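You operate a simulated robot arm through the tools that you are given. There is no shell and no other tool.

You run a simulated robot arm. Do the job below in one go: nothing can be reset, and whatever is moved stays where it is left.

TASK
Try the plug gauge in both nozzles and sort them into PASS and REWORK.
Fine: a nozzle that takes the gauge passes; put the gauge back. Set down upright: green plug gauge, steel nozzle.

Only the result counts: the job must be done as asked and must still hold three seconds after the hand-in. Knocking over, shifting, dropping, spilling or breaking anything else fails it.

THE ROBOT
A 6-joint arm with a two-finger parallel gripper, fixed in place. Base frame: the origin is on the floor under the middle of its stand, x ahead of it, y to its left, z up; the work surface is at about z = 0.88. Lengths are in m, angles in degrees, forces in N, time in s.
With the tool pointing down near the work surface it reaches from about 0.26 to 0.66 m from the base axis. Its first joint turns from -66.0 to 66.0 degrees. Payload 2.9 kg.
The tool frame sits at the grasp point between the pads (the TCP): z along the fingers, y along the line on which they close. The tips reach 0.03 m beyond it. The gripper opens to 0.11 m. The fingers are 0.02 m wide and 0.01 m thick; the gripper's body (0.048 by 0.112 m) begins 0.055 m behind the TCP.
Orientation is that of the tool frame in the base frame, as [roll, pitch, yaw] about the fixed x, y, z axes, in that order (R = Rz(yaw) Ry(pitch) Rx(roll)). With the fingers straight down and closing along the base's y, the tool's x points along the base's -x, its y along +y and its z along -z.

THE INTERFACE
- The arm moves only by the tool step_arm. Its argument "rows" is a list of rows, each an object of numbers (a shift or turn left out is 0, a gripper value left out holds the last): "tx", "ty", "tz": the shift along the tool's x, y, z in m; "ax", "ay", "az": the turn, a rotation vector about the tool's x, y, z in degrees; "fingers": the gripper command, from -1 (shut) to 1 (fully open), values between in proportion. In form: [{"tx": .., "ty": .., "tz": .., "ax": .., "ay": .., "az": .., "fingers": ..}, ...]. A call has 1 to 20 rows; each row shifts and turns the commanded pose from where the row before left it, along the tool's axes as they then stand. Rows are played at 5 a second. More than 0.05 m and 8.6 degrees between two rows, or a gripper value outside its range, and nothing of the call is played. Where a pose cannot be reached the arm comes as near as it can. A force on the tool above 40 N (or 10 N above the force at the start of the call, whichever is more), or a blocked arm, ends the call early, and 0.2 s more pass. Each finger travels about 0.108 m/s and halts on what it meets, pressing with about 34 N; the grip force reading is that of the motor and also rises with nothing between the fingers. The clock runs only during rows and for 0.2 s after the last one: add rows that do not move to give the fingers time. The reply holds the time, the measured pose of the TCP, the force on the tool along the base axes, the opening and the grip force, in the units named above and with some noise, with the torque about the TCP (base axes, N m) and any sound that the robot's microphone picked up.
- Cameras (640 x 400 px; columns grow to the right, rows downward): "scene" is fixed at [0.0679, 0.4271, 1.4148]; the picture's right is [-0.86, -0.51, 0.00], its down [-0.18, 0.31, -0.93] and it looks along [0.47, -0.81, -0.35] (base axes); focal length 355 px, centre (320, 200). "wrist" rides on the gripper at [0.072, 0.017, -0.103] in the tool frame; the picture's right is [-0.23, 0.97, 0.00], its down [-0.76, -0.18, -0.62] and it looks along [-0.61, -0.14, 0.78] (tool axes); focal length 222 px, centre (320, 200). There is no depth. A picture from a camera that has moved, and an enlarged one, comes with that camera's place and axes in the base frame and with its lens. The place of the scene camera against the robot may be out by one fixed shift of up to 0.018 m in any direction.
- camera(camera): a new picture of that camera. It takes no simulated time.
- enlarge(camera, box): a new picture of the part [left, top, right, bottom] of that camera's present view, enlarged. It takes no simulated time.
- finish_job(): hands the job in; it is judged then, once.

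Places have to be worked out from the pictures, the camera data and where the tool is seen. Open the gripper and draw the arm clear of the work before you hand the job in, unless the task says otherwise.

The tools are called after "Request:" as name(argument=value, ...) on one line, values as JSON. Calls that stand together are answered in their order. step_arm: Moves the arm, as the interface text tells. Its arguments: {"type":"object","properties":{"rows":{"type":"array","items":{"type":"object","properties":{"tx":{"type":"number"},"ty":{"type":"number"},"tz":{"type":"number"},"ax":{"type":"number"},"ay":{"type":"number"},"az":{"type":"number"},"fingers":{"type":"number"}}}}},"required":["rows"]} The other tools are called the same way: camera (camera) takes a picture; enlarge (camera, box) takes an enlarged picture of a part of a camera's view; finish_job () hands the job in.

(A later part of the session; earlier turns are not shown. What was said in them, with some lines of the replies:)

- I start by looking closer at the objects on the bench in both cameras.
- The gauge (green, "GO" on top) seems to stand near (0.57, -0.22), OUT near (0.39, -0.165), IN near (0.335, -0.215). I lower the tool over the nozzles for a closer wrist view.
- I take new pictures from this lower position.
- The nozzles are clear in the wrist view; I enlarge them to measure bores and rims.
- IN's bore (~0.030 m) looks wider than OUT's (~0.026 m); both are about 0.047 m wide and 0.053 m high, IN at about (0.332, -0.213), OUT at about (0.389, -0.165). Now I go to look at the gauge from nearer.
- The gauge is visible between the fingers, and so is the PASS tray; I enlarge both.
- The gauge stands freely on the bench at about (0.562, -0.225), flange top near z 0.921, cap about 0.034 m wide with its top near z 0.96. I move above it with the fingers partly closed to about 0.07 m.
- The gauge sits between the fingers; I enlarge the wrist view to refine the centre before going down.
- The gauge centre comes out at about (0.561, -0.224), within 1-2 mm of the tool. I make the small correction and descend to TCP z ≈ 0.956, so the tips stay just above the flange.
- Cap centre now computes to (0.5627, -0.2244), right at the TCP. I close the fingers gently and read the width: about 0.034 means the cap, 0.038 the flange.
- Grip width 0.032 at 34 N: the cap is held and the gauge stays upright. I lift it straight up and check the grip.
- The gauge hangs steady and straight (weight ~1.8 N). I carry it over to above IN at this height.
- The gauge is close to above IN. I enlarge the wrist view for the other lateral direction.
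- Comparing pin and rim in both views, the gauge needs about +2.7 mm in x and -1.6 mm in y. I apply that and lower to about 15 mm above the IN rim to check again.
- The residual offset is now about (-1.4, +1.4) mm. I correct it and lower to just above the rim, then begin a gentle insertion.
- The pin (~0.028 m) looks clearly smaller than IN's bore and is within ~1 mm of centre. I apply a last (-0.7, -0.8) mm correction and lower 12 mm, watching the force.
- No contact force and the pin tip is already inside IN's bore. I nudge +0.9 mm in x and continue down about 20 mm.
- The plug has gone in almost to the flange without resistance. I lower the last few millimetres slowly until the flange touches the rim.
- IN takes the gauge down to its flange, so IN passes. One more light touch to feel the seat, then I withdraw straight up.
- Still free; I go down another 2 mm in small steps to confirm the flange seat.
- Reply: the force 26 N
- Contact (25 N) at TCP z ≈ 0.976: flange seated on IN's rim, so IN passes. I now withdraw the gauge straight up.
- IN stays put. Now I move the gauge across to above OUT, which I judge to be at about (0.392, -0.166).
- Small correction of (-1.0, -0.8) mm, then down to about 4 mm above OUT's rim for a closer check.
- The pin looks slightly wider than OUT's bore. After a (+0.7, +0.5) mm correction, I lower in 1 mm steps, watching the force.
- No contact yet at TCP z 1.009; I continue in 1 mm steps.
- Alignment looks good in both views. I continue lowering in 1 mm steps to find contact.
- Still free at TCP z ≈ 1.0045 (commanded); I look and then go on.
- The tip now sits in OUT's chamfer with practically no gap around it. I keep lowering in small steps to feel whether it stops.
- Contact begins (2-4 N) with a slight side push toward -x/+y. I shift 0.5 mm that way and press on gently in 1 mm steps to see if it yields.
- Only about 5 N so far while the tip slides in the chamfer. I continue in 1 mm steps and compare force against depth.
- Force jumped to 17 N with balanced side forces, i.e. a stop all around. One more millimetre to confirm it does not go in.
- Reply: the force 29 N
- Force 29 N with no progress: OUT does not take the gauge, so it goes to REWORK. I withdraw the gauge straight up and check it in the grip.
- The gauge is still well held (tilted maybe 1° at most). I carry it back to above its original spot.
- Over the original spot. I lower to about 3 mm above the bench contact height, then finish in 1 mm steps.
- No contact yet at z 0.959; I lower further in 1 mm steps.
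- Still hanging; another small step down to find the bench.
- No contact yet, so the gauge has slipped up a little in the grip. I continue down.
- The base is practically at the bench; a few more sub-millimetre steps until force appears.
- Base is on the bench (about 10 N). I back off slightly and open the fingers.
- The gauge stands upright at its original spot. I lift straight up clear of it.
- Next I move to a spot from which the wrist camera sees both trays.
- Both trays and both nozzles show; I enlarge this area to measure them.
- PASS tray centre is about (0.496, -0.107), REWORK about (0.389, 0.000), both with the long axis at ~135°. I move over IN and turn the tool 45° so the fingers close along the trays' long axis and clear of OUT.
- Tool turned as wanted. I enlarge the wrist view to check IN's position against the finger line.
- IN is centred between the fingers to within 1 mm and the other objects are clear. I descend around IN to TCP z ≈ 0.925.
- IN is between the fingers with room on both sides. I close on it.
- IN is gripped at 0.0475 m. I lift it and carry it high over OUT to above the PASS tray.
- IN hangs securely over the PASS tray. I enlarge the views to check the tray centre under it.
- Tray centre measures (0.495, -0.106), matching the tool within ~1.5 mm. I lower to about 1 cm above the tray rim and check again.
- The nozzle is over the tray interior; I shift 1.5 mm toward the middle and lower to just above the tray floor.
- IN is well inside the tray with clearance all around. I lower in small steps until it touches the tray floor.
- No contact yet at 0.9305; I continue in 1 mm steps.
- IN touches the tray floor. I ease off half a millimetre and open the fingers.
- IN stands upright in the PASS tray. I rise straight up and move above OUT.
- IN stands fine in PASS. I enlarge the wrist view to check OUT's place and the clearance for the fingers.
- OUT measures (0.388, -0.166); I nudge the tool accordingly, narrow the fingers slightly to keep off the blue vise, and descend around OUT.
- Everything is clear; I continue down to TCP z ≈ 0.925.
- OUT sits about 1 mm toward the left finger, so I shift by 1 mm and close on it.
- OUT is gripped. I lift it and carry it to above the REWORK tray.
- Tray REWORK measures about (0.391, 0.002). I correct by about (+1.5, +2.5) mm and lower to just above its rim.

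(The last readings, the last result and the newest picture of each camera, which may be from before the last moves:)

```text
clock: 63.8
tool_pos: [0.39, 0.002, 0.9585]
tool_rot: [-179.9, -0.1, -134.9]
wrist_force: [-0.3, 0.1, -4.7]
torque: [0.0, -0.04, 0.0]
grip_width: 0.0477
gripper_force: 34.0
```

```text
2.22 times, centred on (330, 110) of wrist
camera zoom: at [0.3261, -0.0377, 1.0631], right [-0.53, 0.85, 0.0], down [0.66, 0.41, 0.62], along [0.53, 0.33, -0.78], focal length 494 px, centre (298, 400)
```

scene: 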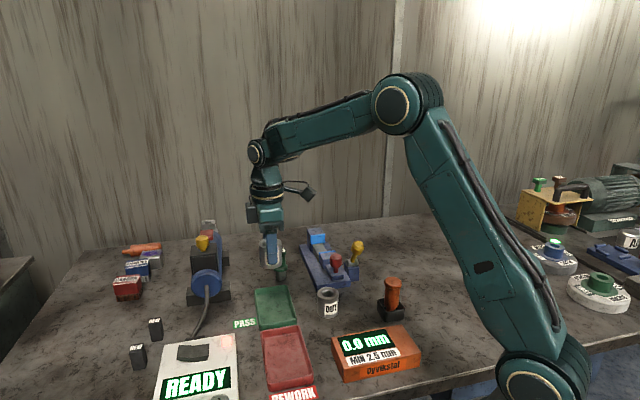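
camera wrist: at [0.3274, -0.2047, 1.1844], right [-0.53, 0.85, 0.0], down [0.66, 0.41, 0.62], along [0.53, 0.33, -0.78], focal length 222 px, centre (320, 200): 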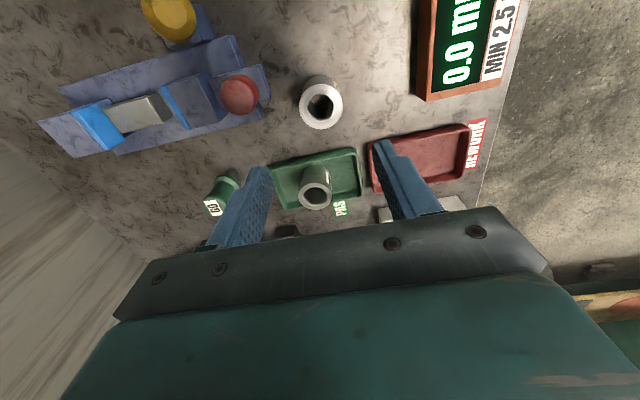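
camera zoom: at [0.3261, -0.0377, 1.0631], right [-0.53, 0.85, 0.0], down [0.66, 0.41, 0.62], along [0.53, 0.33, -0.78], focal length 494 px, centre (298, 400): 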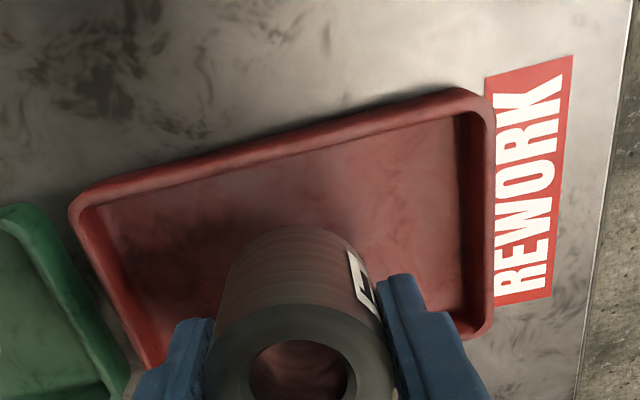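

Across the tray it is centred within ~2 mm; lengthwise I shift 3 mm toward the far end and lower further.

Request:
step_arm(rows=[{"ty": -0.003, "tz": 0.008}, {"tz": 0.008}, {"tz": 0.006}, {"tz": 0.003}, {"tz": 0.0015}, {"tz": 0.0015}, {}])

Request:
enlarge(camera="scene", box=[240, 280, 360, 400])

Request:
enlarge(camera="wrist", box=[210, 20, 450, 200])

```text
clock: 65.4
tool_pos: [0.3933, -0.0007, 0.932]
tool_rot: [-180.0, 0.0, -135.0]
wrist_force: [0.2, -0.2, -6.4]
torque: [-0.01, -0.05, 0.0]
grip_width: 0.0476
gripper_force: 33.2
```

```text
3.33 times, centred on (300, 340) of scene
camera zoom: at [0.068, 0.4271, 1.4148], right [-0.86, -0.51, 0.0], down [-0.18, 0.31, -0.93], along [0.47, -0.81, -0.35], focal length 1183 px, centre (387, -267)
```

zoom: 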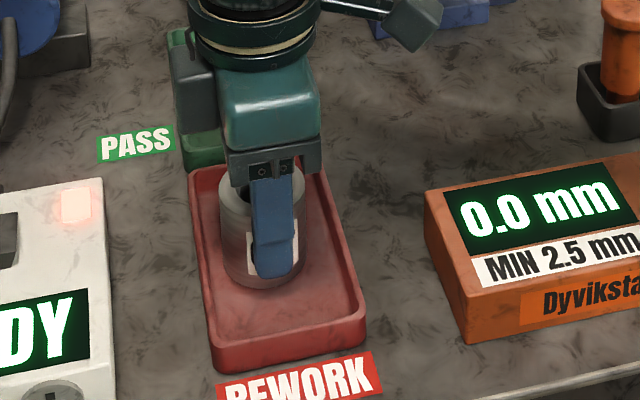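

```text
2.22 times, centred on (330, 110) of wrist
camera zoom: at [0.3295, -0.0401, 1.036], right [-0.53, 0.85, 0.0], down [0.66, 0.41, 0.62], along [0.53, 0.33, -0.78], focal length 494 px, centre (298, 400)
```

zoom: 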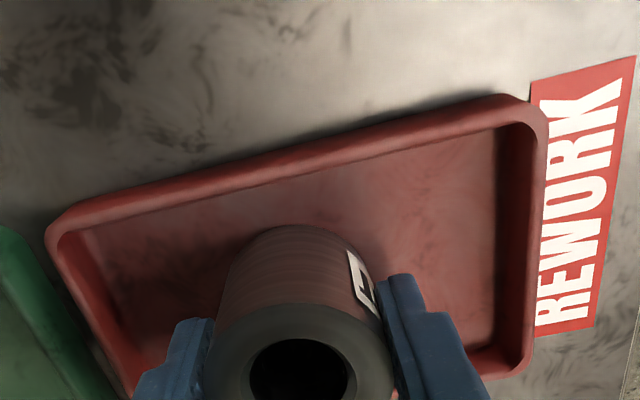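

Position in the tray is good. I lower by 1 mm steps to touch the floor.

Request:
step_arm(rows=[{"tz": 0.001}, {"tz": 0.001}, {}])

```text
clock: 66.2
tool_pos: [0.3924, -0.0005, 0.9312]
tool_rot: [180.0, 0.1, -135.0]
wrist_force: [-0.2, 0.6, -5.5]
torque: [0.02, -0.03, -0.01]
grip_width: 0.0474
gripper_force: 33.9
```

Still hanging free at about 0.930; two more small steps.

Request:
step_arm(rows=[{"tz": 0.0008}, {"tz": 0.0008}, {}])

```text
clock: 67.0
tool_pos: [0.3928, -0.0016, 0.9296]
tool_rot: [-180.0, 0.0, -135.0]
wrist_force: [-7.0, 3.1, 25.1]
torque: [0.34, 0.64, -0.13]
grip_width: 0.0475
gripper_force: 34.1
```

It touches the tray floor at the same height as IN did. I ease up 1 mm and open the fingers slowly.

Request:
step_arm(rows=[{"tz": -0.001}, {}, {"fingers": -0.05}, {"fingers": 0.05}, {"fingers": 0.15}, {}])

Request:
enlarge(camera="scene", box=[240, 280, 360, 400])

Request:
enlarge(camera="wrist", box=[210, 20, 450, 200])

```text
clock: 68.4
tool_pos: [0.3919, -0.0015, 0.9309]
tool_rot: [179.9, 0.0, -135.0]
wrist_force: [-0.3, -0.6, 0.0]
torque: [0.0, -0.01, 0.02]
grip_width: 0.0632
gripper_force: 0.0
```

```text
3.33 times, centred on (300, 340) of scene
camera zoom: at [0.0679, 0.4271, 1.4148], right [-0.86, -0.51, 0.0], down [-0.18, 0.31, -0.93], along [0.47, -0.81, -0.35], focal length 1183 px, centre (387, -267)
```

zoom: 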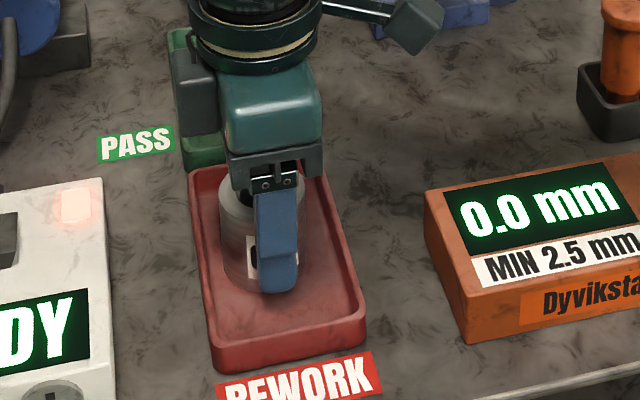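

```text
2.22 times, centred on (330, 110) of wrist
camera zoom: at [0.3288, -0.0402, 1.0341], right [-0.53, 0.85, 0.0], down [0.66, 0.41, 0.62], along [0.53, 0.33, -0.78], focal length 494 px, centre (298, 400)
```

zoom: 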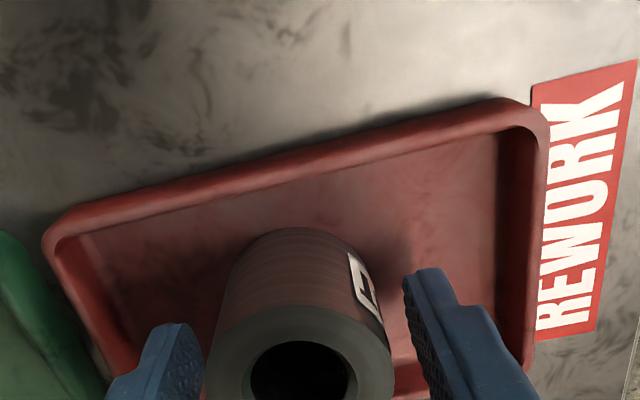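

OUT stands free in the REWORK tray. I lift straight up and draw the arm clear.

Request:
step_arm(rows=[{"tz": -0.015}, {"tz": -0.035}, {"tz": -0.045}, {"tz": -0.045}, {"tz": -0.045}, {"tz": -0.045}, {}])

Request:
camera(camera="scene")

Request:
camera(camera="wrist")

```text
clock: 70.0
tool_pos: [0.3926, -0.0007, 1.1594]
tool_rot: [180.0, -0.1, -135.0]
wrist_force: [0.1, -0.4, -0.2]
torque: [0.0, -0.01, 0.01]
grip_width: 0.0636
gripper_force: 0.1
```

```text
taken
```

scene: 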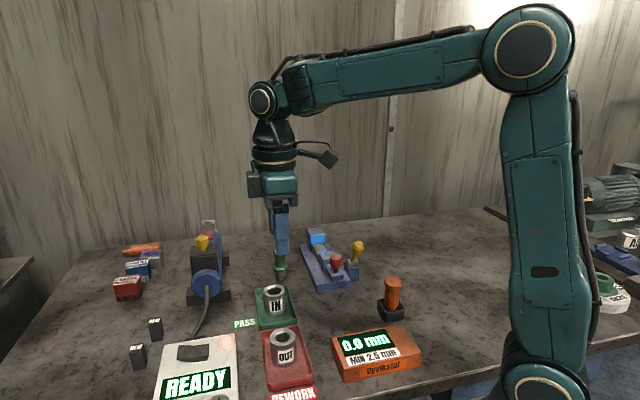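

```text
taken
camera wrist: at [0.3281, -0.0393, 1.2631], right [-0.53, 0.85, 0.0], down [0.66, 0.41, 0.62], along [0.53, 0.33, -0.78], focal length 222 px, centre (320, 200)
```

wrist: 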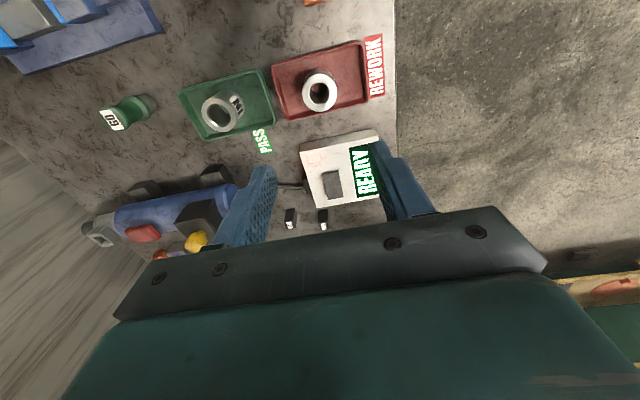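

Both nozzles stand in their trays and the gauge is back. I move up and back, open the gripper fully, and take a last closer look.

Request:
step_arm(rows=[{"tz": -0.04, "fingers": 1}, {"tz": -0.04}, {"tx": 0.03, "ty": 0.02}, {"az": 7.5}, {"az": 7.5}, {"az": 7.5}, {}, {}])

Request:
enlarge(camera="scene", box=[220, 220, 420, 400])

Request:
camera(camera="wrist")

```text
clock: 71.8
tool_pos: [0.358, -0.0077, 1.2395]
tool_rot: [-180.0, 0.0, -157.5]
wrist_force: [-0.3, -0.5, -0.8]
torque: [-0.02, 0.0, -0.02]
grip_width: 0.1101
gripper_force: 0.0
```

```text
2.22 times, centred on (320, 310) of scene
camera zoom: at [0.0679, 0.4271, 1.4148], right [-0.86, -0.51, 0.0], down [-0.18, 0.31, -0.93], along [0.47, -0.81, -0.35], focal length 788 px, centre (320, -44)
```

zoom: 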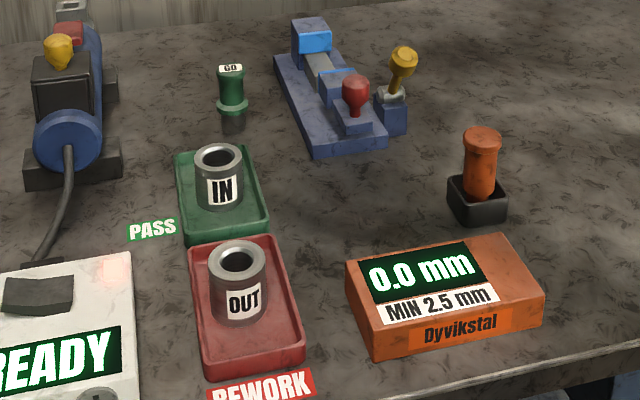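

```text
taken
camera wrist: at [0.2839, -0.0199, 1.3434], right [-0.16, 0.99, 0.0], down [0.77, 0.13, 0.62], along [0.62, 0.1, -0.78], focal length 222 px, centre (320, 200)
```

wrist: 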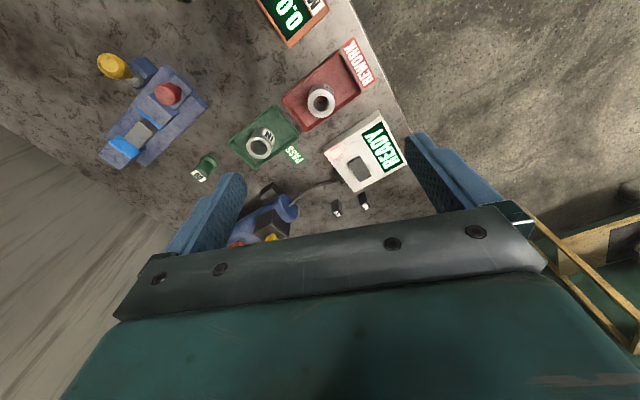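

The last pictures show IN upright in PASS, OUT upright in REWORK and the gauge upright on its original spot. Nothing else has moved, the gripper is open and the arm is clear, so I hand the job in.

Request:
finish_job()

```text
The job is handed in.
```

I tried the gauge in both nozzles, sorted them and handed the job in; no verdict has come back yet.

- **IN: PASS.** The gauge slid in freely until its flange sat on the rim. IN now stands upright in the PASS tray.
- **OUT: REWORK.** The gauge stopped at the edge of the bore and went no further at 29 N. OUT now stands upright in the REWORK tray.
- **Gauge:** it is back upright on its original spot, within about 2 mm.

In the last pictures nothing else on the bench had moved. The gripper is open and the arm is clear of the work.
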